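You operate a simulated robot arm through the tools that you are given. There is no shell and no other tool.

You are at the controls of a simulated robot arm. One attempt, no reset.

JOB
Roll the orange patch flat, label the teal strip GOOD and rack it.
Fine: every blister gone; hand roller back where it stood; label beside the patch, after the rolling; strip on the drying rack. Set down upright: orange hand roller. What is to be rubbed or washed off counts as gone when no trace of it is left.

It is judged by the outcome, as a careful person would: the job done as asked, and still so three seconds after it is handed in. It fails if anything else is knocked over, pushed out of place, dropped, spilled or broken.

ROBOT AND FRAMES
A 7-joint arm with a two-finger parallel gripper, fixed in place. Base frame: the origin is on the floor under the middle of its stand, x ahead of it, y to its left, z up; the work surface is at about z = 86. Readings come in cm, degrees, newtons and seconds.
It reaches about 137.2 cm from its shoulder. Its first joint turns from -149.0 to 149.0 degrees. Payload 3.43 kg.
Tool frame: the origin (TCP) lies between the finger pads and is the grasp point; the fingertips stand 3 cm ahead of it; z points along the fingers, y is the line along which they close. The gripper opens to 9.4 cm. The fingers are 2.8 cm wide and 1 cm thick; the gripper's body (5 by 9.6 cm) begins 5.5 cm behind the TCP.
Orientation is told as [roll, pitch, yaw] about the base's x, y, z axes, in that order, counted from this pose: with the fingers straight down and closing along the base's y, the tool's x points along the base's -x, its y along +y and its z along -z.

CONTROLS
- The arm moves only by the tool servo_tool. Its argument "steps" is a list of rows, each a list of 2 entries, a list of its own where there are three numbers: the shift along the tool's x, y, z in units of 50 mm (1.0 is 50 mm), then the turn, a rotation vector about the tool's x, y, z in units of 5 degrees (1.0 is 5 degrees). In form: [[[x, y, z], [wx, wy, wz]], ...]. A call has 1 to 20 rows; each row shifts and turns the commanded pose from where the row before left it, along the tool's axes as they then stand. "fingers" is the gripper command, from -1 (fully open) to 1 (shut), values between in proportion, set as the call begins (left out, the last holds). A call with a number of a shift or a turn outside -1 to 1 is refused whole. A row lasts 0.2 s, in which the tool goes at most 5 cm and 8.6 degrees; a call with a longer step from one row to the next is refused whole, and so is a gripper value outside its range. A pose out of reach is approached as far as the arm can. The call stops where the force on the tool passes 60 N (or 10 N more than at its start, if that is more) or the arm is blocked; 0.2 s more then pass. Each finger travels about 4.5 cm/s and halts on what it meets, pressing with about 37 N; the grip force reading is that of the motor and also rises with nothing between the fingers. The clock runs only during rows and for 0.2 s after the last one: add rows that do not move to give the fingers time. It gives the time, the measured TCP pose, the force on the tool (base axes), the opening and the grip force at its end, in the units of the frame above (readings bear some noise), with the torque about the TCP (base axes, N m) and any sound that the robot's microphone picked up, and new pictures: "pictures" is both (left out), scene, wrist or none.
- Cameras (640 x 400 px; columns grow to the right, rows downward): "scene" is fixed at [40.11, 64.94, 143.16]; the picture's right is [1.00, -0.09, 0.00], its down [-0.07, -0.75, -0.66] and it looks along [0.06, 0.66, -0.75] (base axes); focal length 252 px, centre (320, 200). "wrist" rides on the gripper at [7.6, 1.4, -10.3] in the tool frame; the picture's right is [-0.18, 0.98, 0.00], its down [-0.75, -0.14, -0.64] and it looks along [-0.63, -0.12, 0.77] (tool axes); focal length 243 px, centre (320, 200). There is no depth. A picture from a camera that has moved, and an enlarged one, comes with that camera's place and axes in the base frame and with its lens.
- close_up(camera, box): a new picture of the part [left, top, right, bottom] of that camera's present view, enlarged. The clock stands still meanwhile.
- close_job(): hands the job in; it is judged then, once.

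Places have to be worked out from the pictures, the camera data and where the tool is seen. Open the gripper and draw the arm clear of the work before you hand the job in, unless the task says otherwise.

The tools are called after "Request:" by a JSON object that holds its "method" and its "body". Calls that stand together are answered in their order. servo_tool: Moves the arm, as the interface text tells. Its arguments: {"type":"object","properties":{"steps":{"type":"array"},"fingers":{"type":"number"},"pictures":{"type":"string","enum":["both","scene","wrist","none"]}},"required":["steps"]} The other tools are called the same way: close_up (camera, box) takes an enlarged picture of a part of a camera's view; close_job () hands the job in.

At the start:

```text
time_s: 0.0
tool_pos: [18.45, 97.0, 114.59]
orientation: [-0.1, 0.0, 0.0]
ft_force: [0.9, -0.5, -0.7]
torque: [0.02, 0.0, -0.03]
finger_gap: 9.41
grasp_force: 0.2
```

scene: 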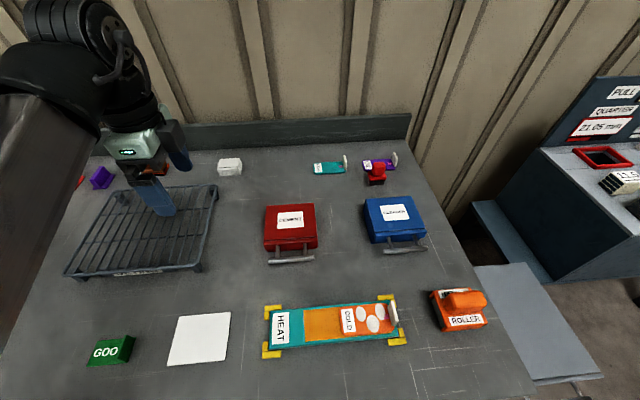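
wrist: 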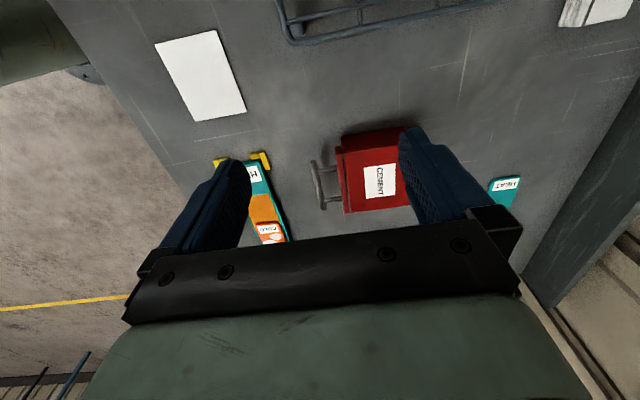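

I start by looking more closely at the workbench: the strip with the patch, roller, green label item, white card and rack. No motion yet.

Request:
{"method": "close_up", "body": {"camera": "scene", "box": [240, 270, 500, 370]}}

Request:
{"method": "close_up", "body": {"camera": "scene", "box": [60, 290, 260, 390]}}

Request:
{"method": "close_up", "body": {"camera": "scene", "box": [50, 140, 270, 290]}}

Request:
{"method": "close_up", "body": {"camera": "scene", "box": [240, 140, 460, 280]}}

```text
2.46 times, centred on (370, 320) of scene
camera zoom: at [40.11, 64.94, 143.16], right [1.0, -0.09, 0.0], down [-0.07, -0.75, -0.66], along [0.06, 0.66, -0.75], focal length 620 px, centre (197, -95)
```

zoom: 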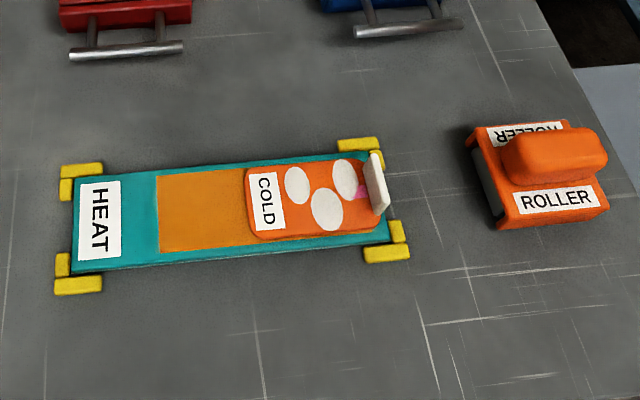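

```text
3.20 times, centred on (160, 340) of scene
camera zoom: at [40.11, 64.94, 143.16], right [1.0, -0.09, 0.0], down [-0.07, -0.75, -0.66], along [0.06, 0.66, -0.75], focal length 806 px, centre (832, -248)
```

zoom: 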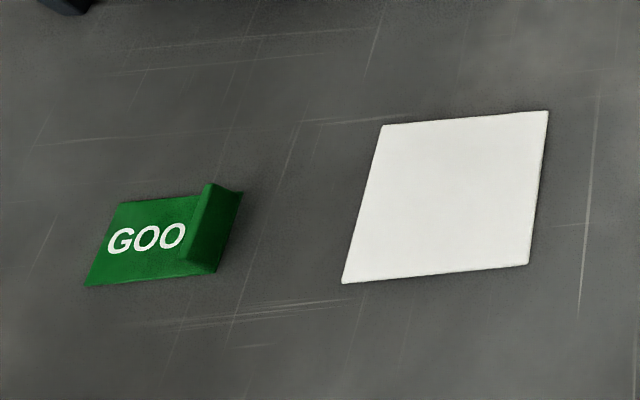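

```text
2.67 times, centred on (160, 215) of scene
camera zoom: at [40.11, 64.94, 143.16], right [1.0, -0.09, 0.0], down [-0.07, -0.75, -0.66], along [0.06, 0.66, -0.75], focal length 671 px, centre (747, 160)
```

zoom: 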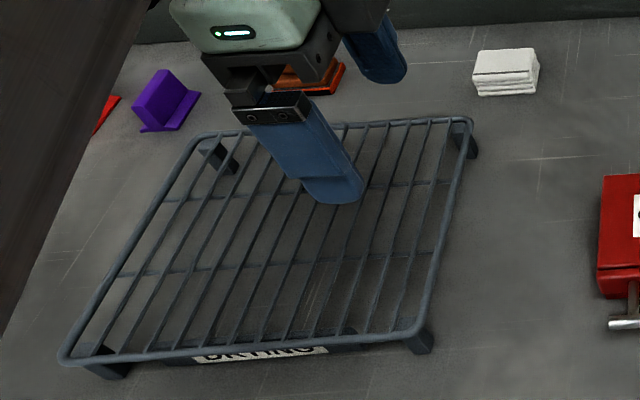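

```text
2.86 times, centred on (350, 210) of scene
camera zoom: at [40.11, 64.94, 143.16], right [1.0, -0.09, 0.0], down [-0.07, -0.75, -0.66], along [0.06, 0.66, -0.75], focal length 719 px, centre (234, 171)
```

zoom: 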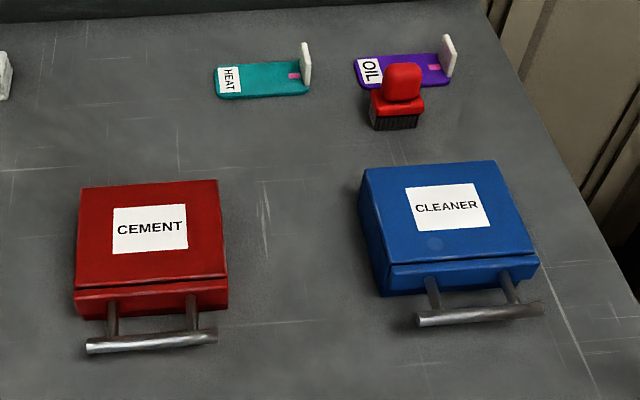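

The teal strip lies at about x 31–57, y 76.5–84 in a yellow corner jig, with the orange COLD patch and its three white blisters at the right end beside a white tab. The roller stands at about (71, 80) and the green GOOD label at about (0, 79). I'll move the wrist camera over for a better view of the strip and roller.

Request:
{"method": "servo_tool", "body": {"steps": [[[-0.8, -0.5, 0], [0, 0, 0]], [[-0.8, -0.5, 0], [0, 0, 0]], [[-0.8, -0.5, 0], [0, 0, 0]], [[-0.8, -0.5, 0], [0, 0, 0]], [[-0.8, -0.5, 0], [0, 0, 0]], [[0, 0, 0], [0, 0, 0]]], "fingers": -1}}

```text
time_s: 1.4
tool_pos: [38.32, 84.47, 114.63]
orientation: [0.1, -0.1, 0.0]
ft_force: [0.0, -0.2, -0.1]
torque: [0.02, -0.01, 0.01]
finger_gap: 9.4
grasp_force: 0.1
camera wrist: at [30.63, 85.98, 124.85], right [0.18, 0.98, 0.0], down [0.75, -0.14, 0.64], along [0.63, -0.12, -0.77], focal length 243 px, centre (320, 200)
```

scene: 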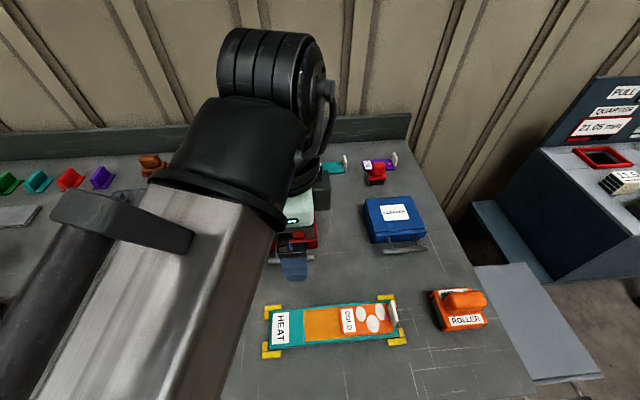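
wrist: 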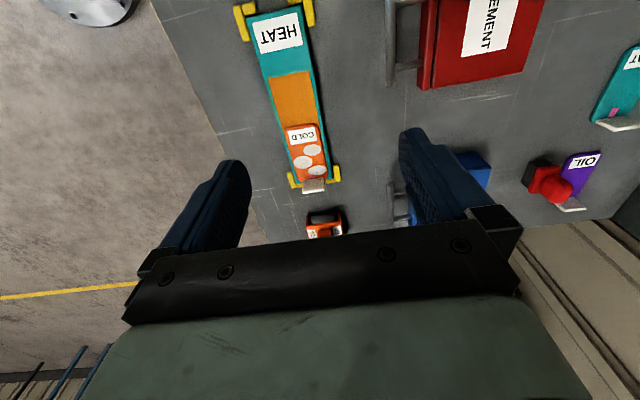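

The strip and roller are visible between the fingers. Some more coloured labels have appeared at the back left, so I'm enlarging these views.

Request:
{"method": "close_up", "body": {"camera": "scene", "box": [0, 140, 180, 250]}}

Request:
{"method": "close_up", "body": {"camera": "wrist", "box": [220, 90, 380, 250]}}

Request:
{"method": "close_up", "body": {"camera": "scene", "box": [410, 270, 510, 350]}}

```text
3.56 times, centred on (90, 195) of scene
camera zoom: at [40.11, 64.94, 143.16], right [1.0, -0.09, 0.0], down [-0.07, -0.75, -0.66], along [0.06, 0.66, -0.75], focal length 895 px, centre (1138, 218)
```

zoom: 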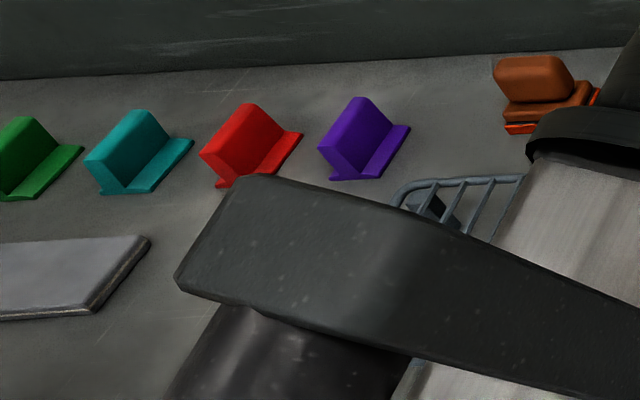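

```text
2.50 times, centred on (300, 170) of wrist
camera zoom: at [30.63, 85.98, 124.85], right [0.18, 0.98, 0.0], down [0.75, -0.14, 0.64], along [0.63, -0.12, -0.77], focal length 606 px, centre (370, 275)
```

zoom: 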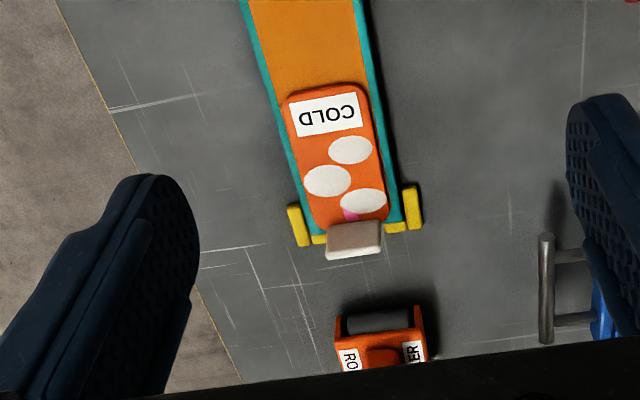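

```text
5.00 times, centred on (460, 310) of scene
camera zoom: at [40.11, 64.94, 143.16], right [1.0, -0.09, 0.0], down [-0.07, -0.75, -0.66], along [0.06, 0.66, -0.75], focal length 1259 px, centre (-380, -350)
```

zoom: 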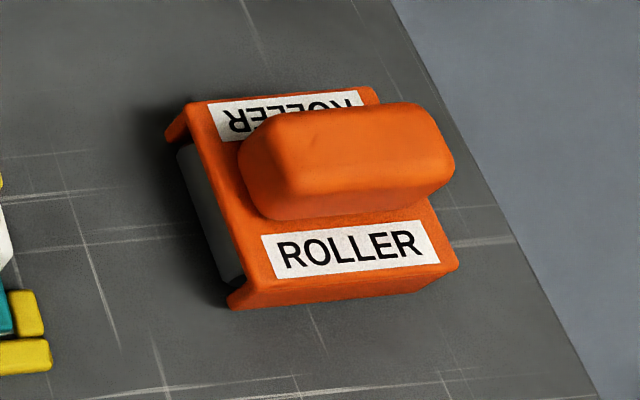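

The roller's drum shows on its −x side between two cheeks. I'll move the camera closer to the roller to see its shape and handle.

Request:
{"method": "servo_tool", "body": {"steps": [[[-0.9, -0.1, 0.2], [0, 0, 0]], [[-0.9, -0.1, 0.2], [0, 0, 0]], [[-0.9, -0.1, 0.2], [0, 0, 0]], [[-0.9, -0.1, 0.2], [0, 0, 0]], [[0, 0, 0], [0, 0, 0]]], "fingers": -1}}

```text
time_s: 2.6
tool_pos: [56.47, 82.66, 110.59]
orientation: [0.0, 0.0, 0.0]
ft_force: [-0.3, 0.1, 0.7]
torque: [0.03, -0.02, -0.01]
finger_gap: 9.42
grasp_force: 0.0
camera wrist: at [48.74, 83.99, 120.81], right [0.18, 0.98, 0.0], down [0.75, -0.14, 0.64], along [0.63, -0.12, -0.77], focal length 243 px, centre (320, 200)
```

scene: 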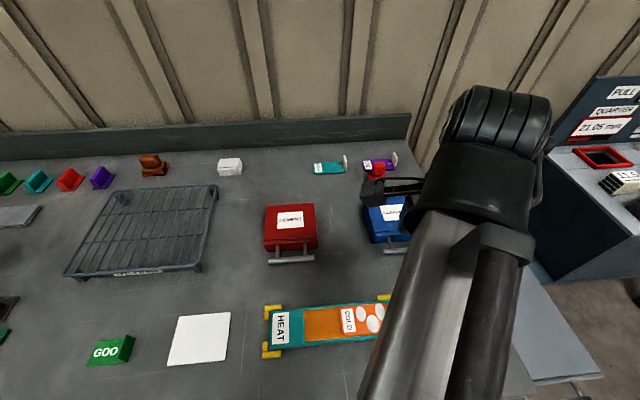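
wrist: 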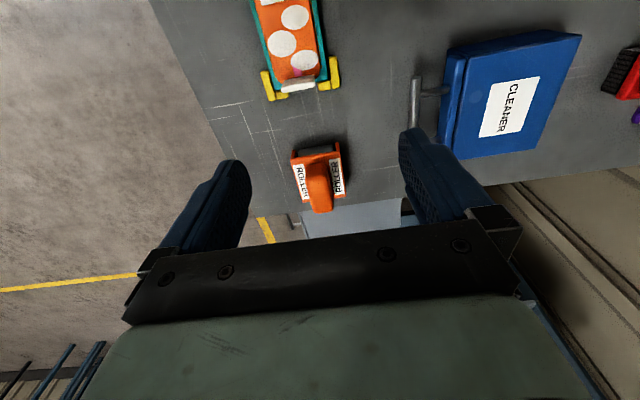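

Request:
{"method": "close_up", "body": {"camera": "wrist", "box": [230, 60, 390, 230]}}

Request:
{"method": "close_up", "body": {"camera": "scene", "box": [0, 130, 250, 390]}}

```text
2.35 times, centred on (310, 145) of wrist
camera zoom: at [48.74, 83.99, 120.81], right [0.18, 0.98, 0.0], down [0.75, -0.14, 0.64], along [0.63, -0.12, -0.77], focal length 571 px, centre (344, 329)
```

zoom: 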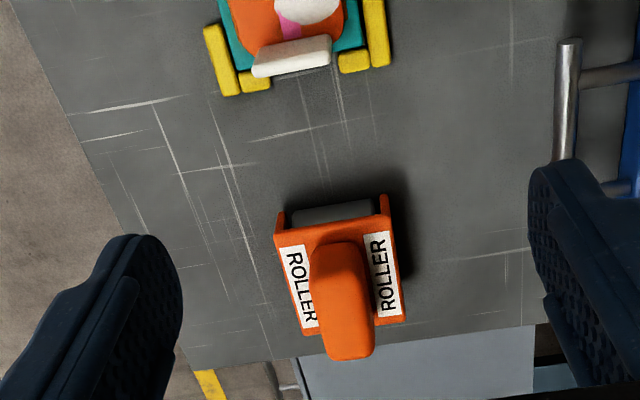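

```text
1.54 times, centred on (125, 260) of scene
camera zoom: at [40.11, 64.94, 143.16], right [1.0, -0.09, 0.0], down [-0.07, -0.75, -0.66], along [0.06, 0.66, -0.75], focal length 387 px, centre (620, 108)
```

zoom: 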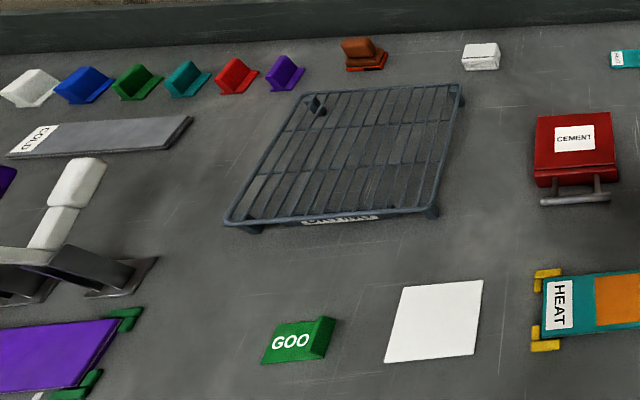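

The drum is at the roller's −x end, with the body and handle running back toward +x. I need a finer look at the tab at the end of the patch and at the roller handle.

Request:
{"method": "close_up", "body": {"camera": "wrist", "box": [240, 0, 350, 110]}}

Request:
{"method": "close_up", "body": {"camera": "wrist", "box": [270, 120, 370, 220]}}

```text
3.64 times, centred on (295, 55) of wrist
camera zoom: at [48.74, 83.99, 120.81], right [0.18, 0.98, 0.0], down [0.75, -0.14, 0.64], along [0.63, -0.12, -0.77], focal length 882 px, centre (411, 727)
```

zoom: 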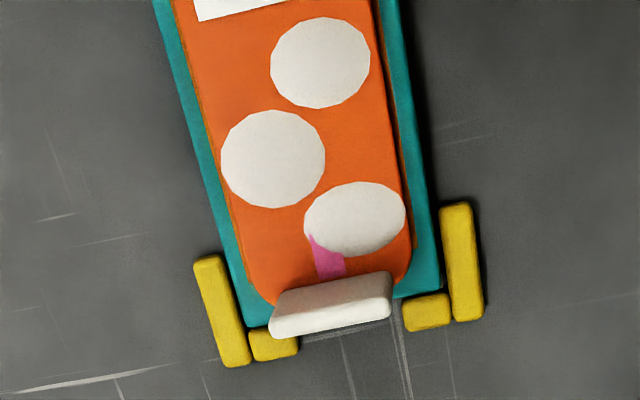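

```text
4.00 times, centred on (320, 170) of wrist
camera zoom: at [48.74, 83.99, 120.81], right [0.18, 0.98, 0.0], down [0.75, -0.14, 0.64], along [0.63, -0.12, -0.77], focal length 970 px, centre (320, 320)
```

zoom: 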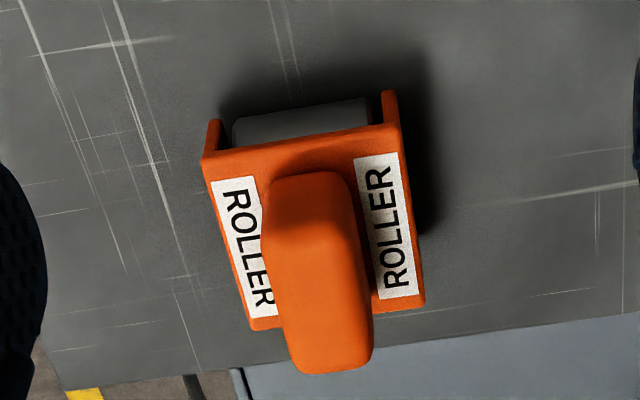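

The tab stands about 3 cm tall at x≈56–56.6. The blisters are near (50, 80.9), (52.1, 78.8) and (54.2, 81). Before gripping I want a low side view of the roller's underside and handle, so I'll back off, lower a bit and tilt the camera up.

Request:
{"method": "servo_tool", "body": {"steps": [[[0.43, -0.1, 0.6], [0, 0, 0]], [[0.43, -0.1, 0.6], [0, 0, 0]], [[0.43, -0.1, 0.6], [0, 0, 0]], [[0.43, -0.1, 0.6], [0, 0, 0]], [[0, 0, 0], [0, -1, 0]], [[0, 0, 0], [0, -1, 0]], [[0, 0, 0], [0, -1, 0]], [[0, 0, 0], [0, -1, 0]], [[0, 0, 0], [0, -1, 0]], [[0, 0, 0], [0, -1, 0]], [[0, 0, 0], [0, 0, 0]]], "fingers": -1}}

```text
time_s: 5.0
tool_pos: [47.73, 80.62, 98.77]
orientation: [0.0, -30.1, -0.1]
ft_force: [0.5, -0.3, -0.4]
torque: [0.01, -0.04, 0.0]
finger_gap: 9.41
grasp_force: 0.0
camera wrist: at [35.98, 81.97, 103.66], right [0.16, 0.98, 0.09], down [0.33, -0.14, 0.93], along [0.93, -0.12, -0.35], focal length 243 px, centre (320, 200)
```

scene: 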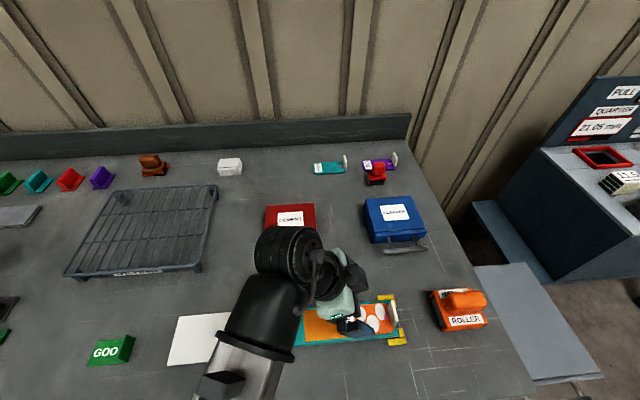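
wrist: 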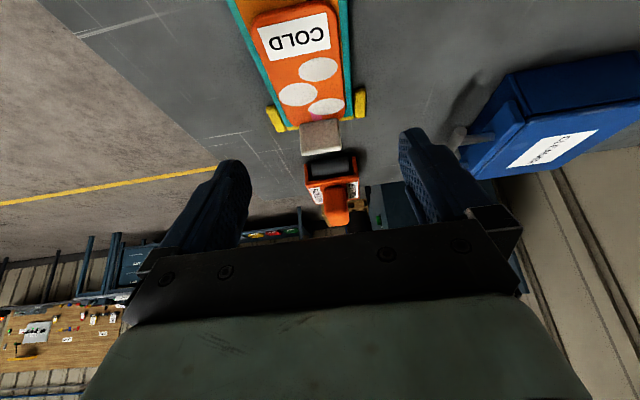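

Request:
{"method": "close_up", "body": {"camera": "wrist", "box": [250, 60, 400, 230]}}

Request:
{"method": "close_up", "body": {"camera": "wrist", "box": [290, 140, 370, 240]}}

Request:
{"method": "close_up", "body": {"camera": "scene", "box": [350, 270, 510, 370]}}

```text
2.35 times, centred on (325, 145) of wrist
camera zoom: at [35.98, 81.97, 103.66], right [0.16, 0.98, 0.09], down [0.33, -0.14, 0.93], along [0.93, -0.12, -0.35], focal length 571 px, centre (308, 329)
```

zoom: 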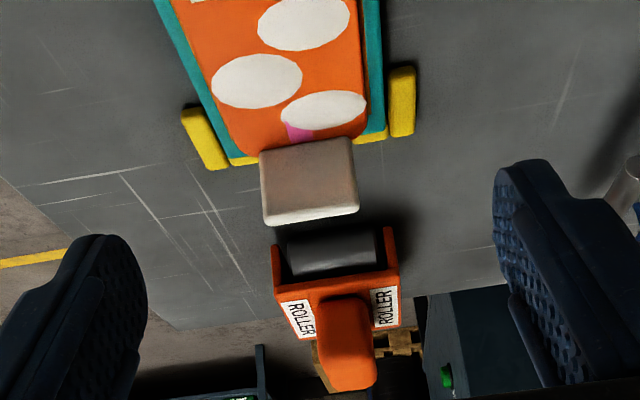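

```text
4.00 times, centred on (330, 190) of wrist
camera zoom: at [35.98, 81.97, 103.66], right [0.16, 0.98, 0.09], down [0.33, -0.14, 0.93], along [0.93, -0.12, -0.35], focal length 970 px, centre (280, 240)
```

zoom: 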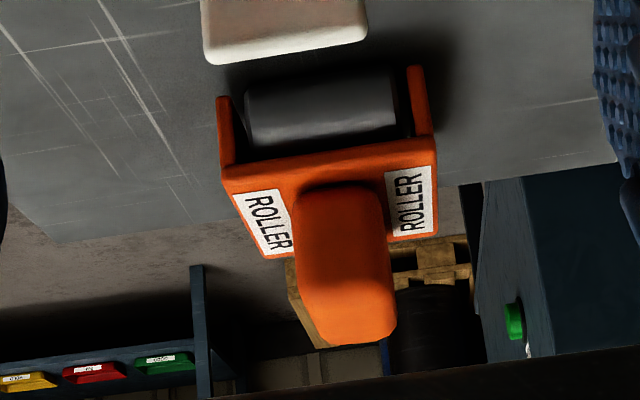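

```text
4.00 times, centred on (430, 320) of scene
camera zoom: at [40.11, 64.94, 143.16], right [1.0, -0.09, 0.0], down [-0.07, -0.75, -0.66], along [0.06, 0.66, -0.75], focal length 1007 px, centre (-120, -280)
```

zoom: 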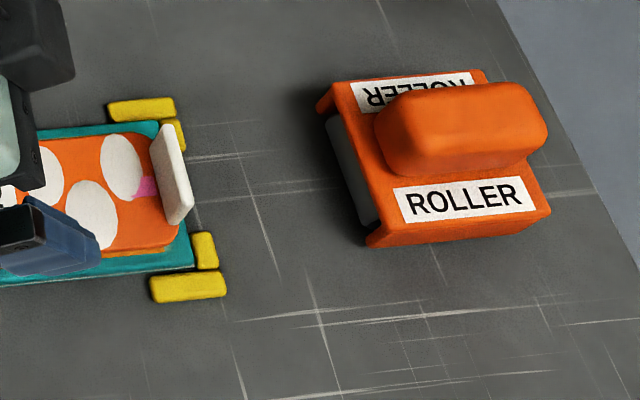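

The low view shows the drum hanging between two side cheeks below the plate, with the plate top near z≈90.3 and the handle on top spanning x≈66–74, y≈80. I'll straighten the tool, rise, and travel to above the handle.

Request:
{"method": "servo_tool", "body": {"steps": [[[0, 0, -0.3], [0, 1, 0]], [[0, 0, -0.3], [0, 1, 0]], [[0, 0, -0.3], [0, 1, 0]], [[0, 0, -0.3], [0, 1, 0]], [[0, 0, 0], [0, 1, 0]], [[0, 0, 0], [0, 1, 0]], [[-0.85, -0.02, 0], [0, 0, 0]], [[-0.85, -0.02, 0], [0, 0, 0]], [[-0.85, -0.02, 0], [0, 0, 0]], [[-0.85, -0.02, 0], [0, 0, 0]], [[-0.85, -0.02, 0], [0, 0, 0]], [[0, 0, 0], [0, 0, 0]]], "fingers": -1}}

```text
time_s: 7.6
tool_pos: [66.75, 80.06, 104.33]
orientation: [-0.1, 0.1, -0.1]
ft_force: [-0.5, -0.2, 0.4]
torque: [0.01, 0.0, 0.0]
finger_gap: 9.4
grasp_force: 0.1
camera wrist: at [59.11, 81.5, 114.44], right [0.18, 0.98, 0.0], down [0.75, -0.14, 0.64], along [0.63, -0.12, -0.77], focal length 243 px, centre (320, 200)
```

scene: 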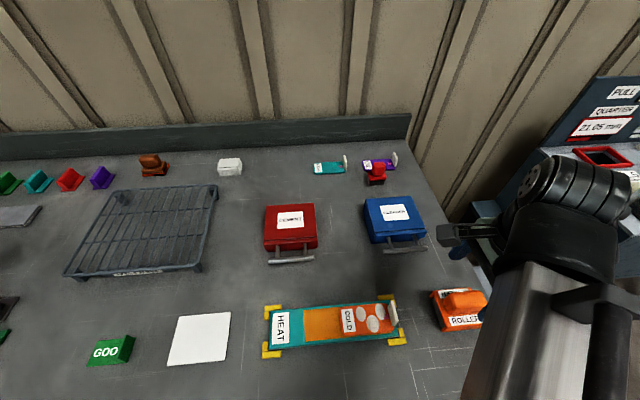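
wrist: 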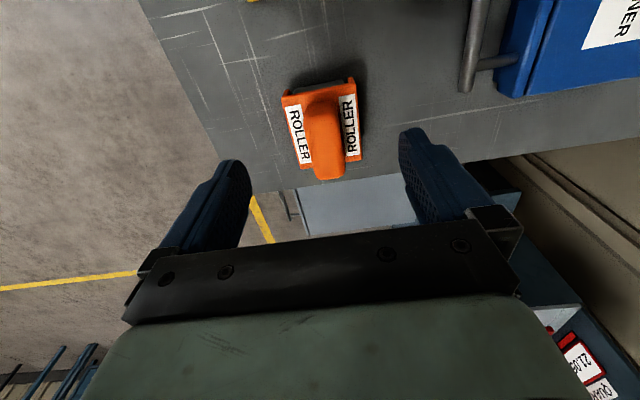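

Request:
{"method": "close_up", "body": {"camera": "wrist", "box": [260, 60, 390, 200]}}

Request:
{"method": "close_up", "body": {"camera": "scene", "box": [60, 300, 180, 390]}}

```text
2.86 times, centred on (325, 130) of wrist
camera zoom: at [59.11, 81.5, 114.44], right [0.18, 0.98, 0.0], down [0.75, -0.14, 0.64], along [0.63, -0.12, -0.77], focal length 693 px, centre (306, 400)
```

zoom: 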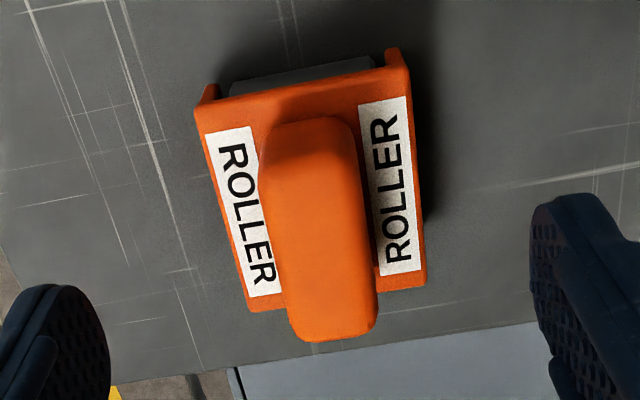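

```text
4.44 times, centred on (120, 345) of scene
camera zoom: at [40.11, 64.94, 143.16], right [1.0, -0.09, 0.0], down [-0.07, -0.75, -0.66], along [0.06, 0.66, -0.75], focal length 1119 px, centre (1209, -444)
```

zoom: 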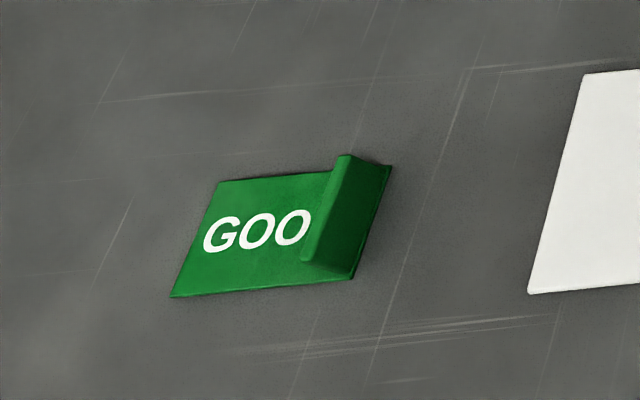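

From above, the roller is square to the axes. Its plate spans x 65.9–73.7, y 76.4–83.45, and the handle is about 2.9 cm wide centred on y≈79.97. I'll lower with open fingers around the handle to TCP (69, 80, 94), keeping the tips just above the plate.

Request:
{"method": "servo_tool", "body": {"steps": [[[-0.45, -0.02, 0.0], [0, 0, 0]], [[0, 0, 0.5], [0, 0, 0]], [[0, 0, 0.5], [0, 0, 0]], [[0, 0, 0.5], [0, 0, 0]], [[0, 0, 0.3], [0, 0, 0]], [[0, 0, 0.2], [0, 0, 0]], [[0, 0, 0], [0, 0, 0]]], "fingers": -1}}

```text
time_s: 9.2
tool_pos: [68.9, 79.88, 94.17]
orientation: [-0.1, 0.0, 0.0]
ft_force: [0.2, 0.6, -0.3]
torque: [-0.01, 0.02, 0.02]
finger_gap: 9.42
grasp_force: 0.0
camera wrist: at [61.28, 81.43, 104.37], right [0.18, 0.98, 0.0], down [0.75, -0.14, 0.64], along [0.63, -0.12, -0.77], focal length 243 px, centre (320, 200)
```

scene: 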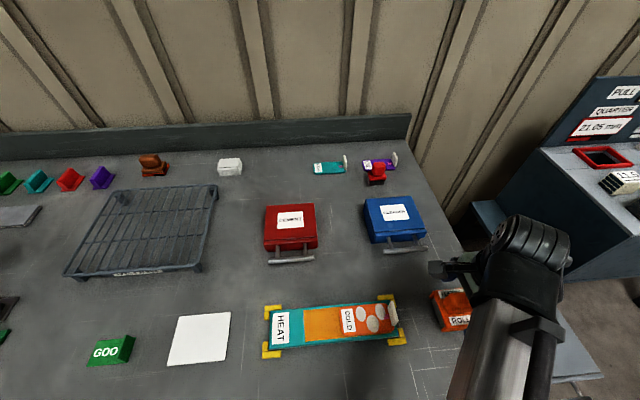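
wrist: 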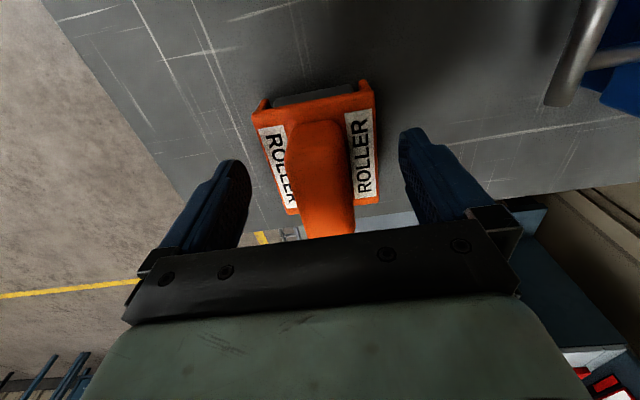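

The fingers straddle the handle squarely, with tips about 0.9 cm above the plate and no contact force. I'll lower 2 mm more and close on the handle.

Request:
{"method": "servo_tool", "body": {"steps": [[[0, 0, 0.04], [0, 0, 0]], [[0, 0, 0], [0, 0, 0]], [[0, 0, 0], [0, 0, 0]], [[0, 0, 0], [0, 0, 0]], [[0, 0, 0], [0, 0, 0]], [[0, 0, 0], [0, 0, 0]], [[0, 0, 0], [0, 0, 0]]], "fingers": 1}}

```text
time_s: 10.8
tool_pos: [68.9, 80.01, 94.0]
orientation: [0.0, 0.0, 0.0]
ft_force: [0.0, -0.5, -0.9]
torque: [-0.02, 0.01, -0.01]
finger_gap: 3.61
grasp_force: 36.9
camera wrist: at [61.28, 81.41, 104.19], right [0.18, 0.98, 0.0], down [0.75, -0.14, 0.64], along [0.63, -0.12, -0.77], focal length 243 px, centre (320, 200)
```

scene: 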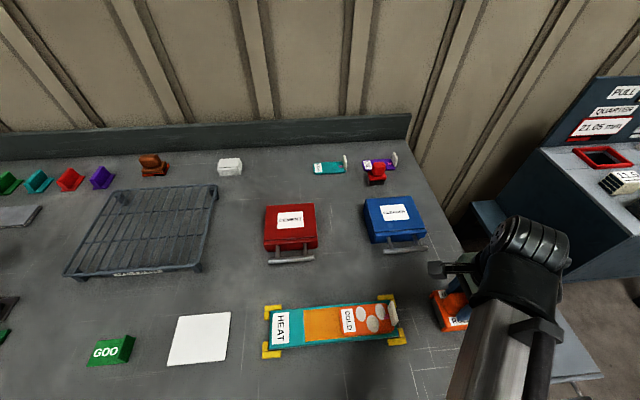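
wrist: 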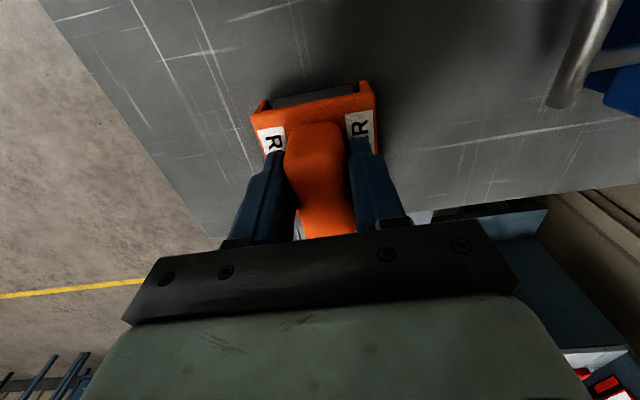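

The handle is held at a 3.61 cm gap with 37 N, and the grip pose was (68.9, 80.0, 94.0), which I'll need for putting it back. Lifting straight up now.

Request:
{"method": "servo_tool", "body": {"steps": [[[0, 0, -0.1], [0, 0, 0]], [[0, 0, -0.3], [0, 0, 0]], [[0, 0, -0.5], [0, 0, 0]], [[0, 0, -0.6], [0, 0, 0]], [[0, 0, -0.5], [0, 0, 0]], [[0, 0, 0], [0, 0, 0]]], "fingers": 1}}

```text
time_s: 12.2
tool_pos: [69.06, 80.03, 104.07]
orientation: [0.0, 0.0, 0.0]
ft_force: [0.2, 0.3, -3.1]
torque: [0.0, 0.05, 0.01]
finger_gap: 3.59
grasp_force: 37.3
camera wrist: at [61.32, 81.44, 114.15], right [0.18, 0.98, 0.0], down [0.75, -0.14, 0.64], along [0.63, -0.12, -0.77], focal length 243 px, centre (320, 200)
```

scene: 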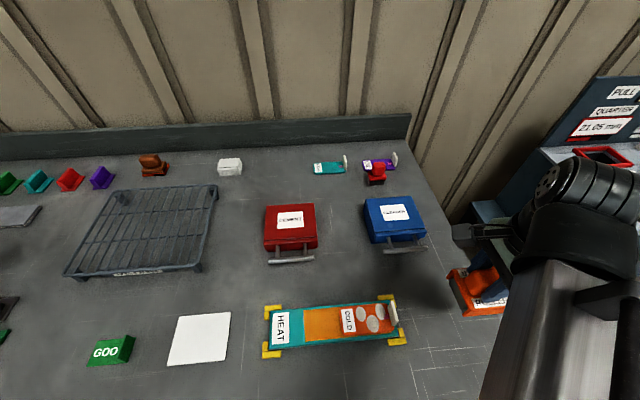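
wrist: 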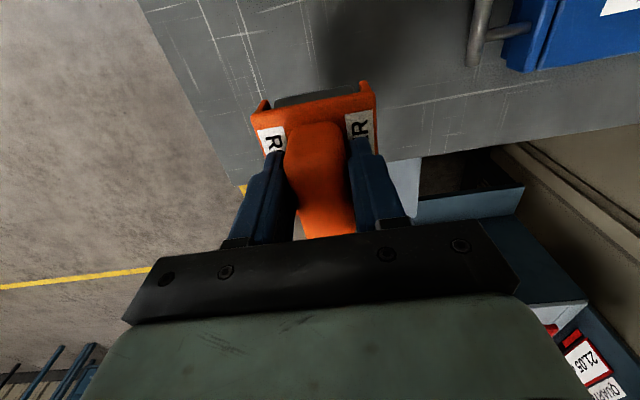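

The roller is up (about 3 N), level and steady in the grip. I'll carry it at this height over the left part of the patch and tilt it 25° rear-up, so that its body can clear the patch's standing tab.

Request:
{"method": "servo_tool", "body": {"steps": [[[0.9, 0, 0], [0, 0, 0]], [[0.9, 0, 0], [0, 0, 0]], [[0.9, 0, 0], [0, 0, 0]], [[0.9, 0, 0], [0, 0, 0]], [[0.9, 0, 0], [0, 0, 0]], [[0, 0, 0], [0, -1, 0]], [[0, 0, 0], [0, -1, 0]], [[0, 0, 0], [0, -1, 0]], [[0, 0, 0], [0, -1, 0]], [[0, 0, 0], [0, -1, 0]], [[0, 0, 0], [0, 0, 0]]], "fingers": 1}}

```text
time_s: 14.6
tool_pos: [46.64, 80.0, 104.06]
orientation: [0.0, -25.1, 0.1]
ft_force: [0.5, -0.1, -2.9]
torque: [-0.02, 0.09, 0.01]
finger_gap: 3.59
grasp_force: 36.7
camera wrist: at [35.23, 81.41, 109.97], right [0.17, 0.98, 0.08], down [0.41, -0.14, 0.9], along [0.9, -0.12, -0.43], focal length 243 px, centre (320, 200)
```

scene: 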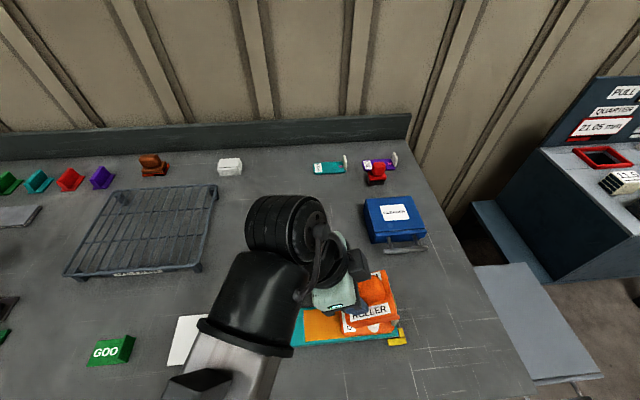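
wrist: 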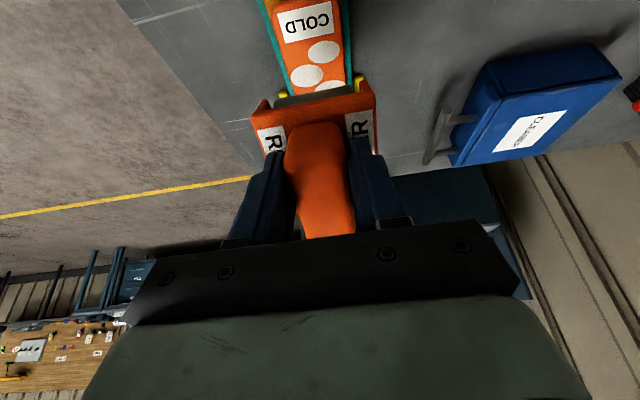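

The tilt is done. I'm checking the roller's outline against the patch before lowering.

Request:
{"method": "close_up", "body": {"camera": "scene", "box": [290, 250, 430, 360]}}

Request:
{"method": "close_up", "body": {"camera": "wrist", "box": [230, 0, 400, 160]}}

```text
3.64 times, centred on (360, 305) of scene
camera zoom: at [40.11, 64.94, 143.16], right [1.0, -0.09, 0.0], down [-0.07, -0.75, -0.66], along [0.06, 0.66, -0.75], focal length 915 px, centre (174, -182)
```

zoom: 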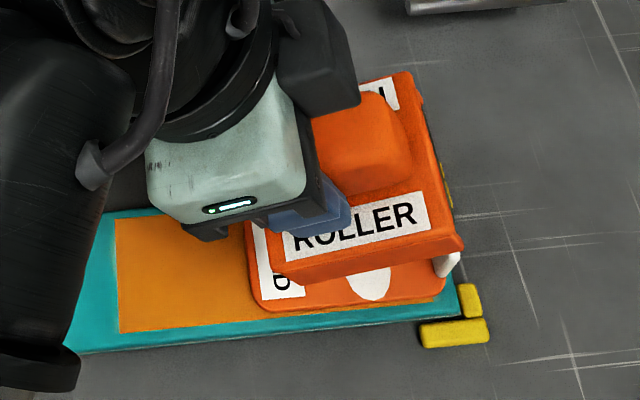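

```text
2.50 times, centred on (315, 80) of wrist
camera zoom: at [35.23, 81.41, 109.97], right [0.17, 0.98, 0.08], down [0.41, -0.14, 0.9], along [0.9, -0.12, -0.43], focal length 606 px, centre (332, 500)
```

zoom: 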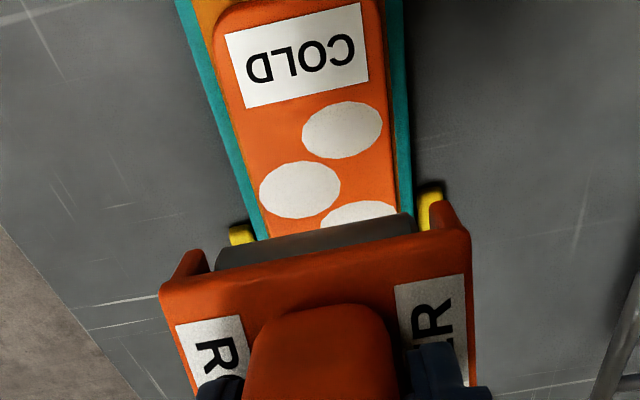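

The drum is about 9 cm above the COLD end of the patch and lined up in y. I'll lower most of the way, stopping just above the patch.

Request:
{"method": "servo_tool", "body": {"steps": [[[0.158, 0, 0.34], [0, 0, 0]], [[0.158, 0, 0.34], [0, 0, 0]], [[0.158, 0, 0.34], [0, 0, 0]], [[0.1, 0, 0.215], [0, 0, 0]], [[0.05, 0, 0.11], [0, 0, 0]], [[0, 0, 0], [0, 0, 0]]], "fingers": 1}}

```text
time_s: 16.0
tool_pos: [46.66, 79.95, 96.6]
orientation: [0.0, -25.1, -0.1]
ft_force: [-0.6, 0.3, -3.7]
torque: [0.01, 0.09, -0.04]
finger_gap: 3.61
grasp_force: 37.1
camera wrist: at [35.26, 81.46, 102.59], right [0.17, 0.98, 0.08], down [0.41, -0.14, 0.9], along [0.9, -0.12, -0.43], focal length 243 px, centre (320, 200)
```

scene: 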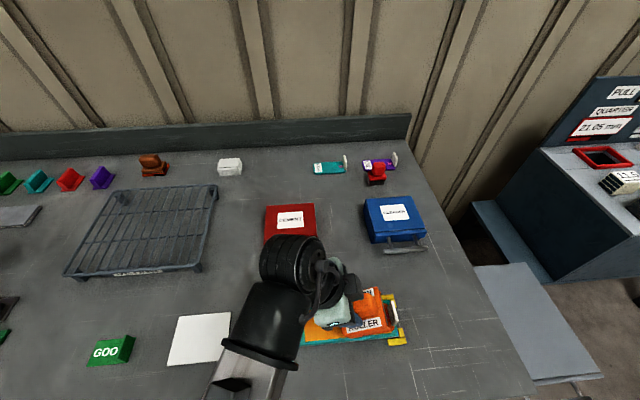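
wrist: 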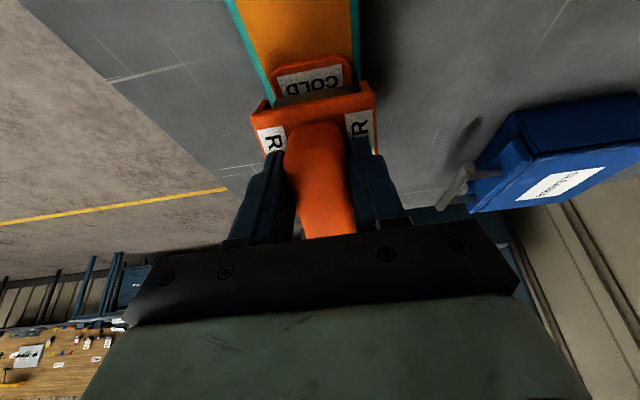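

There's no contact yet at z 96.6. I'll lower in 2 mm steps and watch the force.

Request:
{"method": "servo_tool", "body": {"steps": [[[0.017, 0, 0.036], [0, 0, 0]], [[0.017, 0, 0.036], [0, 0, 0]], [[0.017, 0, 0.036], [0, 0, 0]], [[0.017, 0, 0.036], [0, 0, 0]], [[0, 0, 0], [0, 0, 0]]], "fingers": 1, "pictures": "wrist"}}

```text
time_s: 17.2
tool_pos: [46.57, 79.9, 95.99]
orientation: [0.1, -25.1, 0.0]
ft_force: [0.3, 1.8, 16.4]
torque: [0.12, -0.23, 0.03]
finger_gap: 3.63
grasp_force: 37.0
camera wrist: at [35.21, 81.39, 101.91], right [0.17, 0.98, 0.08], down [0.41, -0.14, 0.9], along [0.9, -0.12, -0.43], focal length 243 px, centre (320, 200)
```

wrist: 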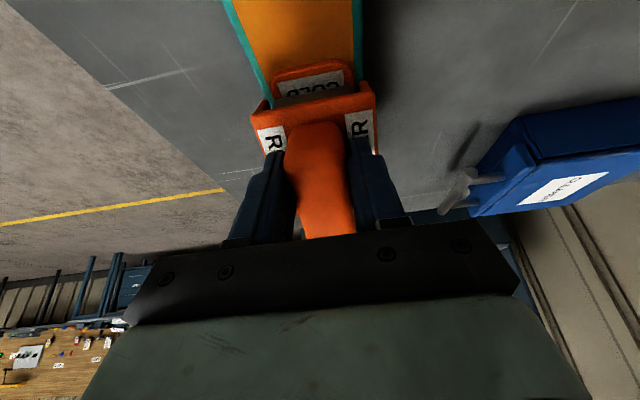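

The drum is in contact at about 20 N with contact centred under it, around x 48. I'll roll slowly toward the tab, 3.2 cm first.

Request:
{"method": "servo_tool", "body": {"steps": [[[-0.0725, 0, 0.0338], [0, 0, 0]], [[-0.0725, 0, 0.0338], [0, 0, 0]], [[-0.0725, 0, 0.0338], [0, 0, 0]], [[-0.0725, 0, 0.0338], [0, 0, 0]], [[-0.0725, 0, 0.0338], [0, 0, 0]], [[-0.0725, 0, 0.0338], [0, 0, 0]], [[-0.0725, 0, 0.0338], [0, 0, 0]], [[-0.0725, 0, 0.0338], [0, 0, 0]]], "fingers": 1}}

```text
time_s: 19.0
tool_pos: [49.71, 79.93, 95.51]
orientation: [-0.1, -24.7, -0.1]
ft_force: [0.2, -0.5, -1.3]
torque: [-0.09, 0.07, -0.03]
finger_gap: 3.59
grasp_force: 37.5
camera wrist: at [38.41, 81.36, 101.57], right [0.17, 0.98, 0.08], down [0.41, -0.14, 0.9], along [0.89, -0.12, -0.43], focal length 243 px, centre (320, 200)
```

scene: 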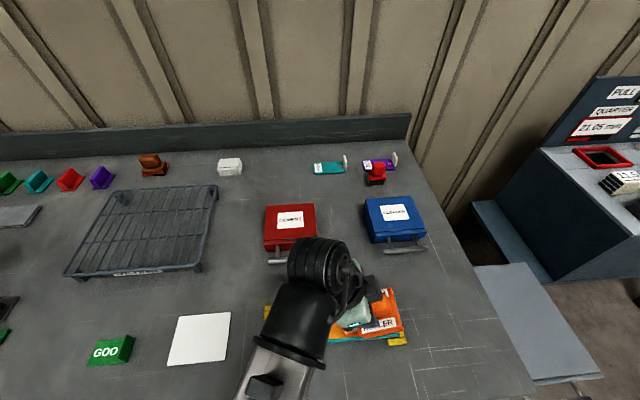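
wrist: 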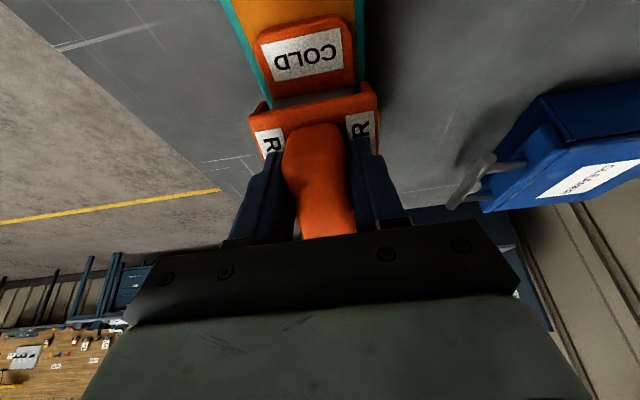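

The height has dropped to 95.5 and the contact force is nearly gone, so some blister seems to have gone down. I'll hold still briefly to see where the arm settles.

Request:
{"method": "servo_tool", "body": {"steps": [[[0, 0, 0], [0, 0, 0]], [[0, 0, 0], [0, 0, 0]], [[0, 0, 0], [0, 0, 0]]], "fingers": 1, "pictures": "none"}}

Request:
{"method": "close_up", "body": {"camera": "wrist", "box": [220, 0, 400, 160]}}

Request:
{"method": "close_up", "body": {"camera": "scene", "box": [320, 270, 430, 360]}}

```text
time_s: 19.8
tool_pos: [49.68, 79.95, 95.84]
orientation: [0.0, -25.0, -0.1]
ft_force: [-0.4, -0.8, -4.0]
torque: [0.02, 0.06, 0.03]
finger_gap: 3.64
grasp_force: 36.6
```

```text
2.50 times, centred on (310, 80) of wrist
camera zoom: at [38.41, 81.41, 101.72], right [0.17, 0.98, 0.08], down [0.41, -0.14, 0.9], along [0.9, -0.12, -0.43], focal length 606 px, centre (345, 500)
```

zoom: 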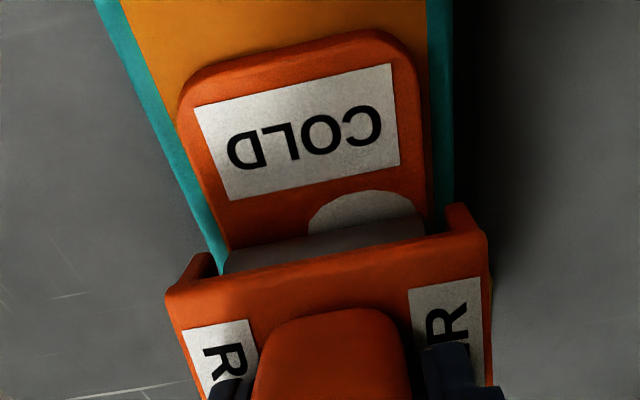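

```text
4.44 times, centred on (375, 315) of scene
camera zoom: at [40.11, 64.94, 143.16], right [1.0, -0.09, 0.0], down [-0.07, -0.75, -0.66], along [0.06, 0.66, -0.75], focal length 1119 px, centre (76, -311)
```

zoom: 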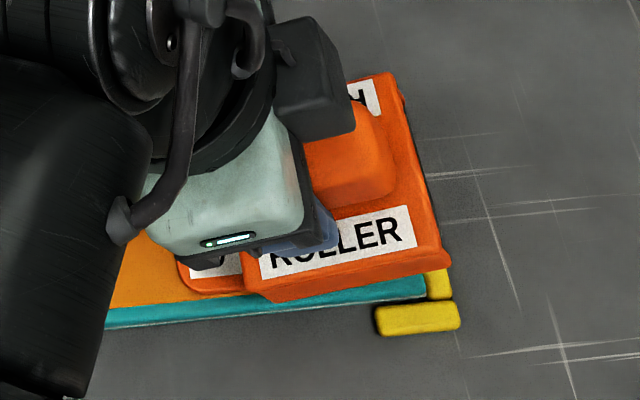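

The blister near the COLD text is still white behind the drum, and the arm has settled back at 95.84 without contact, so I need a firmer press. I'll lower 3 mm more and read the force.

Request:
{"method": "servo_tool", "body": {"steps": [[[0.0127, 0, 0.0272], [0, 0, 0]], [[0.0127, 0, 0.0272], [0, 0, 0]], [[0, 0, 0], [0, 0, 0]], [[0, 0, 0], [0, 0, 0]]], "fingers": 1, "pictures": "none"}}

```text
time_s: 20.8
tool_pos: [49.74, 79.92, 95.48]
orientation: [0.0, -25.0, 0.0]
ft_force: [-0.2, 0.1, 4.5]
torque: [0.06, -0.06, 0.06]
finger_gap: 3.64
grasp_force: 37.0
```

There's light contact (about 8 N) at z 95.48. I'll press 1.5 mm more and roll slowly forward to just short of the tab.

Request:
{"method": "servo_tool", "body": {"steps": [[[0.0127, 0, 0.0272], [0, 0, 0]], [[-0.0544, 0, 0.0254], [0, 0, 0]], [[-0.0544, 0, 0.0254], [0, 0, 0]], [[-0.0544, 0, 0.0254], [0, 0, 0]], [[-0.0544, 0, 0.0254], [0, 0, 0]], [[-0.0544, 0, 0.0254], [0, 0, 0]], [[-0.0544, 0, 0.0254], [0, 0, 0]], [[-0.0544, 0, 0.0254], [0, 0, 0]]], "fingers": 1}}

```text
time_s: 22.6
tool_pos: [51.69, 79.87, 95.45]
orientation: [0.1, -25.1, -0.1]
ft_force: [-8.8, 0.7, 28.0]
torque: [0.01, 0.76, 0.03]
finger_gap: 3.61
grasp_force: 37.2
camera wrist: at [40.49, 81.32, 101.41], right [0.17, 0.98, 0.08], down [0.41, -0.14, 0.9], along [0.9, -0.12, -0.43], focal length 243 px, centre (320, 200)
```

scene: 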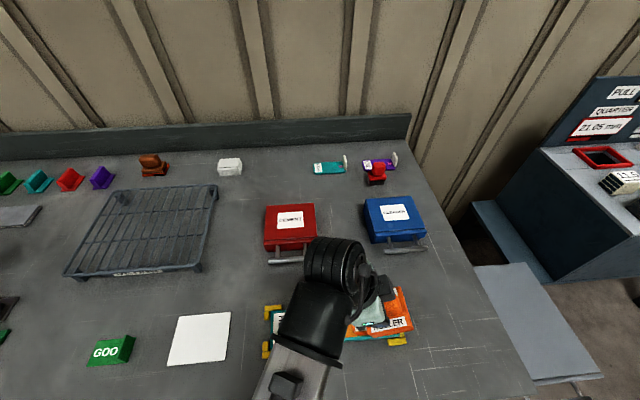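
wrist: 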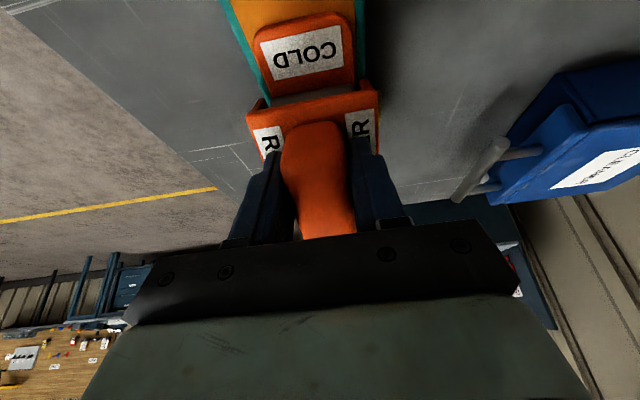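

The COLD text did not shift back relative to the drum as it should have, and there is a sideways force of −8.8 N. The patch or tab may be getting pushed, so I'm stopping to look closely.

Request:
{"method": "close_up", "body": {"camera": "wrist", "box": [200, 0, 400, 160]}}

Request:
{"method": "close_up", "body": {"camera": "scene", "box": [250, 270, 440, 370]}}

```text
2.50 times, centred on (300, 80) of wrist
camera zoom: at [40.49, 81.32, 101.41], right [0.17, 0.98, 0.08], down [0.41, -0.14, 0.9], along [0.9, -0.12, -0.43], focal length 606 px, centre (370, 500)
```

zoom: 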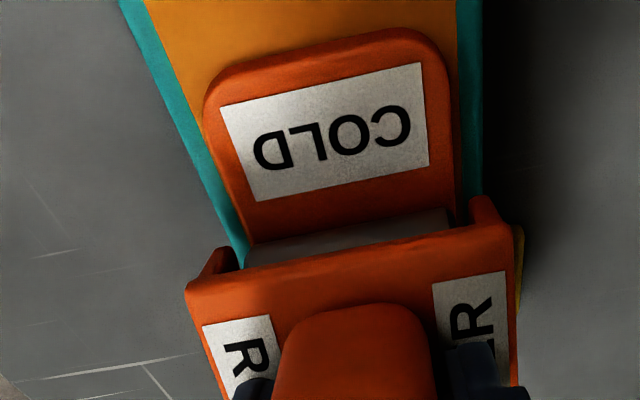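

```text
3.37 times, centred on (345, 320) of scene
camera zoom: at [40.11, 64.94, 143.16], right [1.0, -0.09, 0.0], down [-0.07, -0.75, -0.66], along [0.06, 0.66, -0.75], focal length 848 px, centre (236, -204)
```

zoom: 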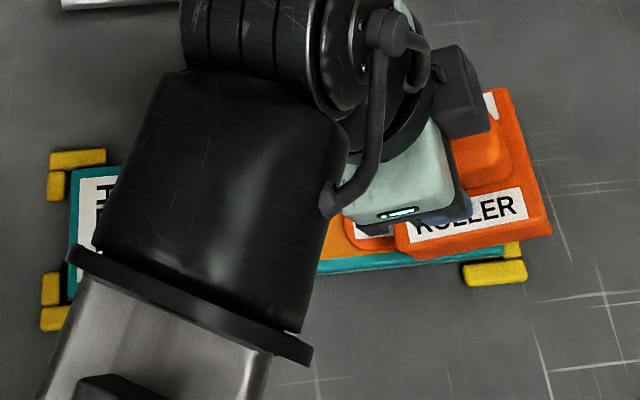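

The patch's left edge has moved from x≈45.9 to about 47.8, so the tilted cheeks, or body against the tab, dragged it along the strip. Blister 1 looks gone. I'll lift off straight up, level the roller and move aside to inspect.

Request:
{"method": "servo_tool", "body": {"steps": [[[-0.085, 0, -0.18], [0, 0, 0]], [[-0.169, 0, -0.3625], [0, 0, 0]], [[-0.169, 0, -0.3625], [0, 0, 0]], [[-0.169, 0, -0.3625], [0, 0, 0]], [[-0.085, 0, -0.18], [0, 0, 0]], [[0, 0, 0], [0, 1, 0]], [[0, 0, 0], [0, 1, 0]], [[0, 0, 0], [0, 1, 0]], [[0, 0, 0], [0, 1, 0]], [[0, 0, 0], [0, 1, 0]], [[-0.85, 0, 0], [0, 0, 0]], [[-0.85, 0, 0], [0, 0, 0]], [[-0.85, 0, 0], [0, 0, 0]], [[-0.85, 0, 0], [0, 0, 0]], [[0, 0, 0], [0, 0, 0]]], "fingers": 1}}

Request:
{"method": "close_up", "body": {"camera": "scene", "box": [250, 280, 420, 370]}}

```text
time_s: 25.8
tool_pos: [68.82, 79.77, 103.27]
orientation: [0.0, 0.1, 0.0]
ft_force: [0.1, 0.0, -3.7]
torque: [0.03, 0.01, 0.01]
finger_gap: 3.6
grasp_force: 37.3
camera wrist: at [61.19, 81.28, 113.46], right [0.18, 0.98, 0.0], down [0.75, -0.14, 0.64], along [0.63, -0.12, -0.77], focal length 243 px, centre (320, 200)
```

scene: 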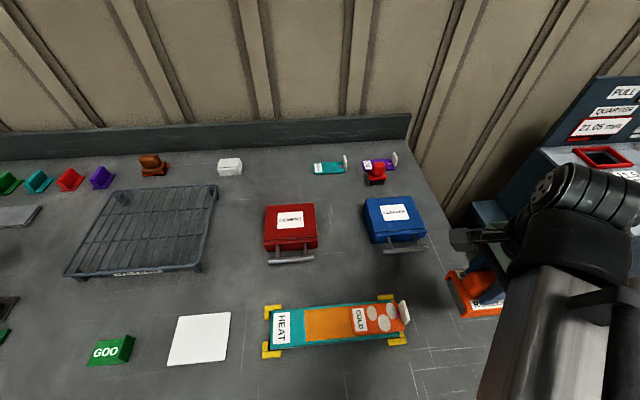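
wrist: 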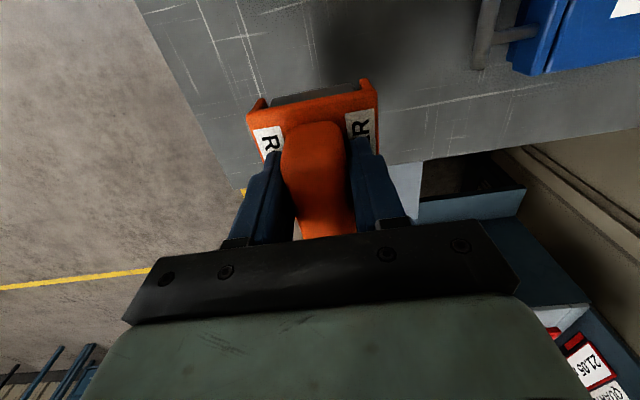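

```text
3.76 times, centred on (335, 325) of scene
camera zoom: at [40.11, 64.94, 143.16], right [1.0, -0.09, 0.0], down [-0.07, -0.75, -0.66], along [0.06, 0.66, -0.75], focal length 948 px, centre (264, -271)
```

zoom: 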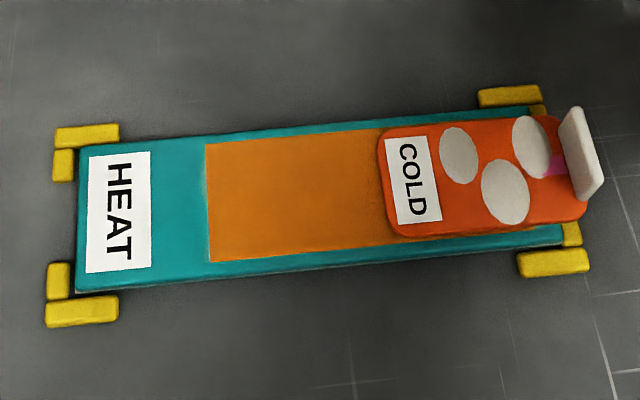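

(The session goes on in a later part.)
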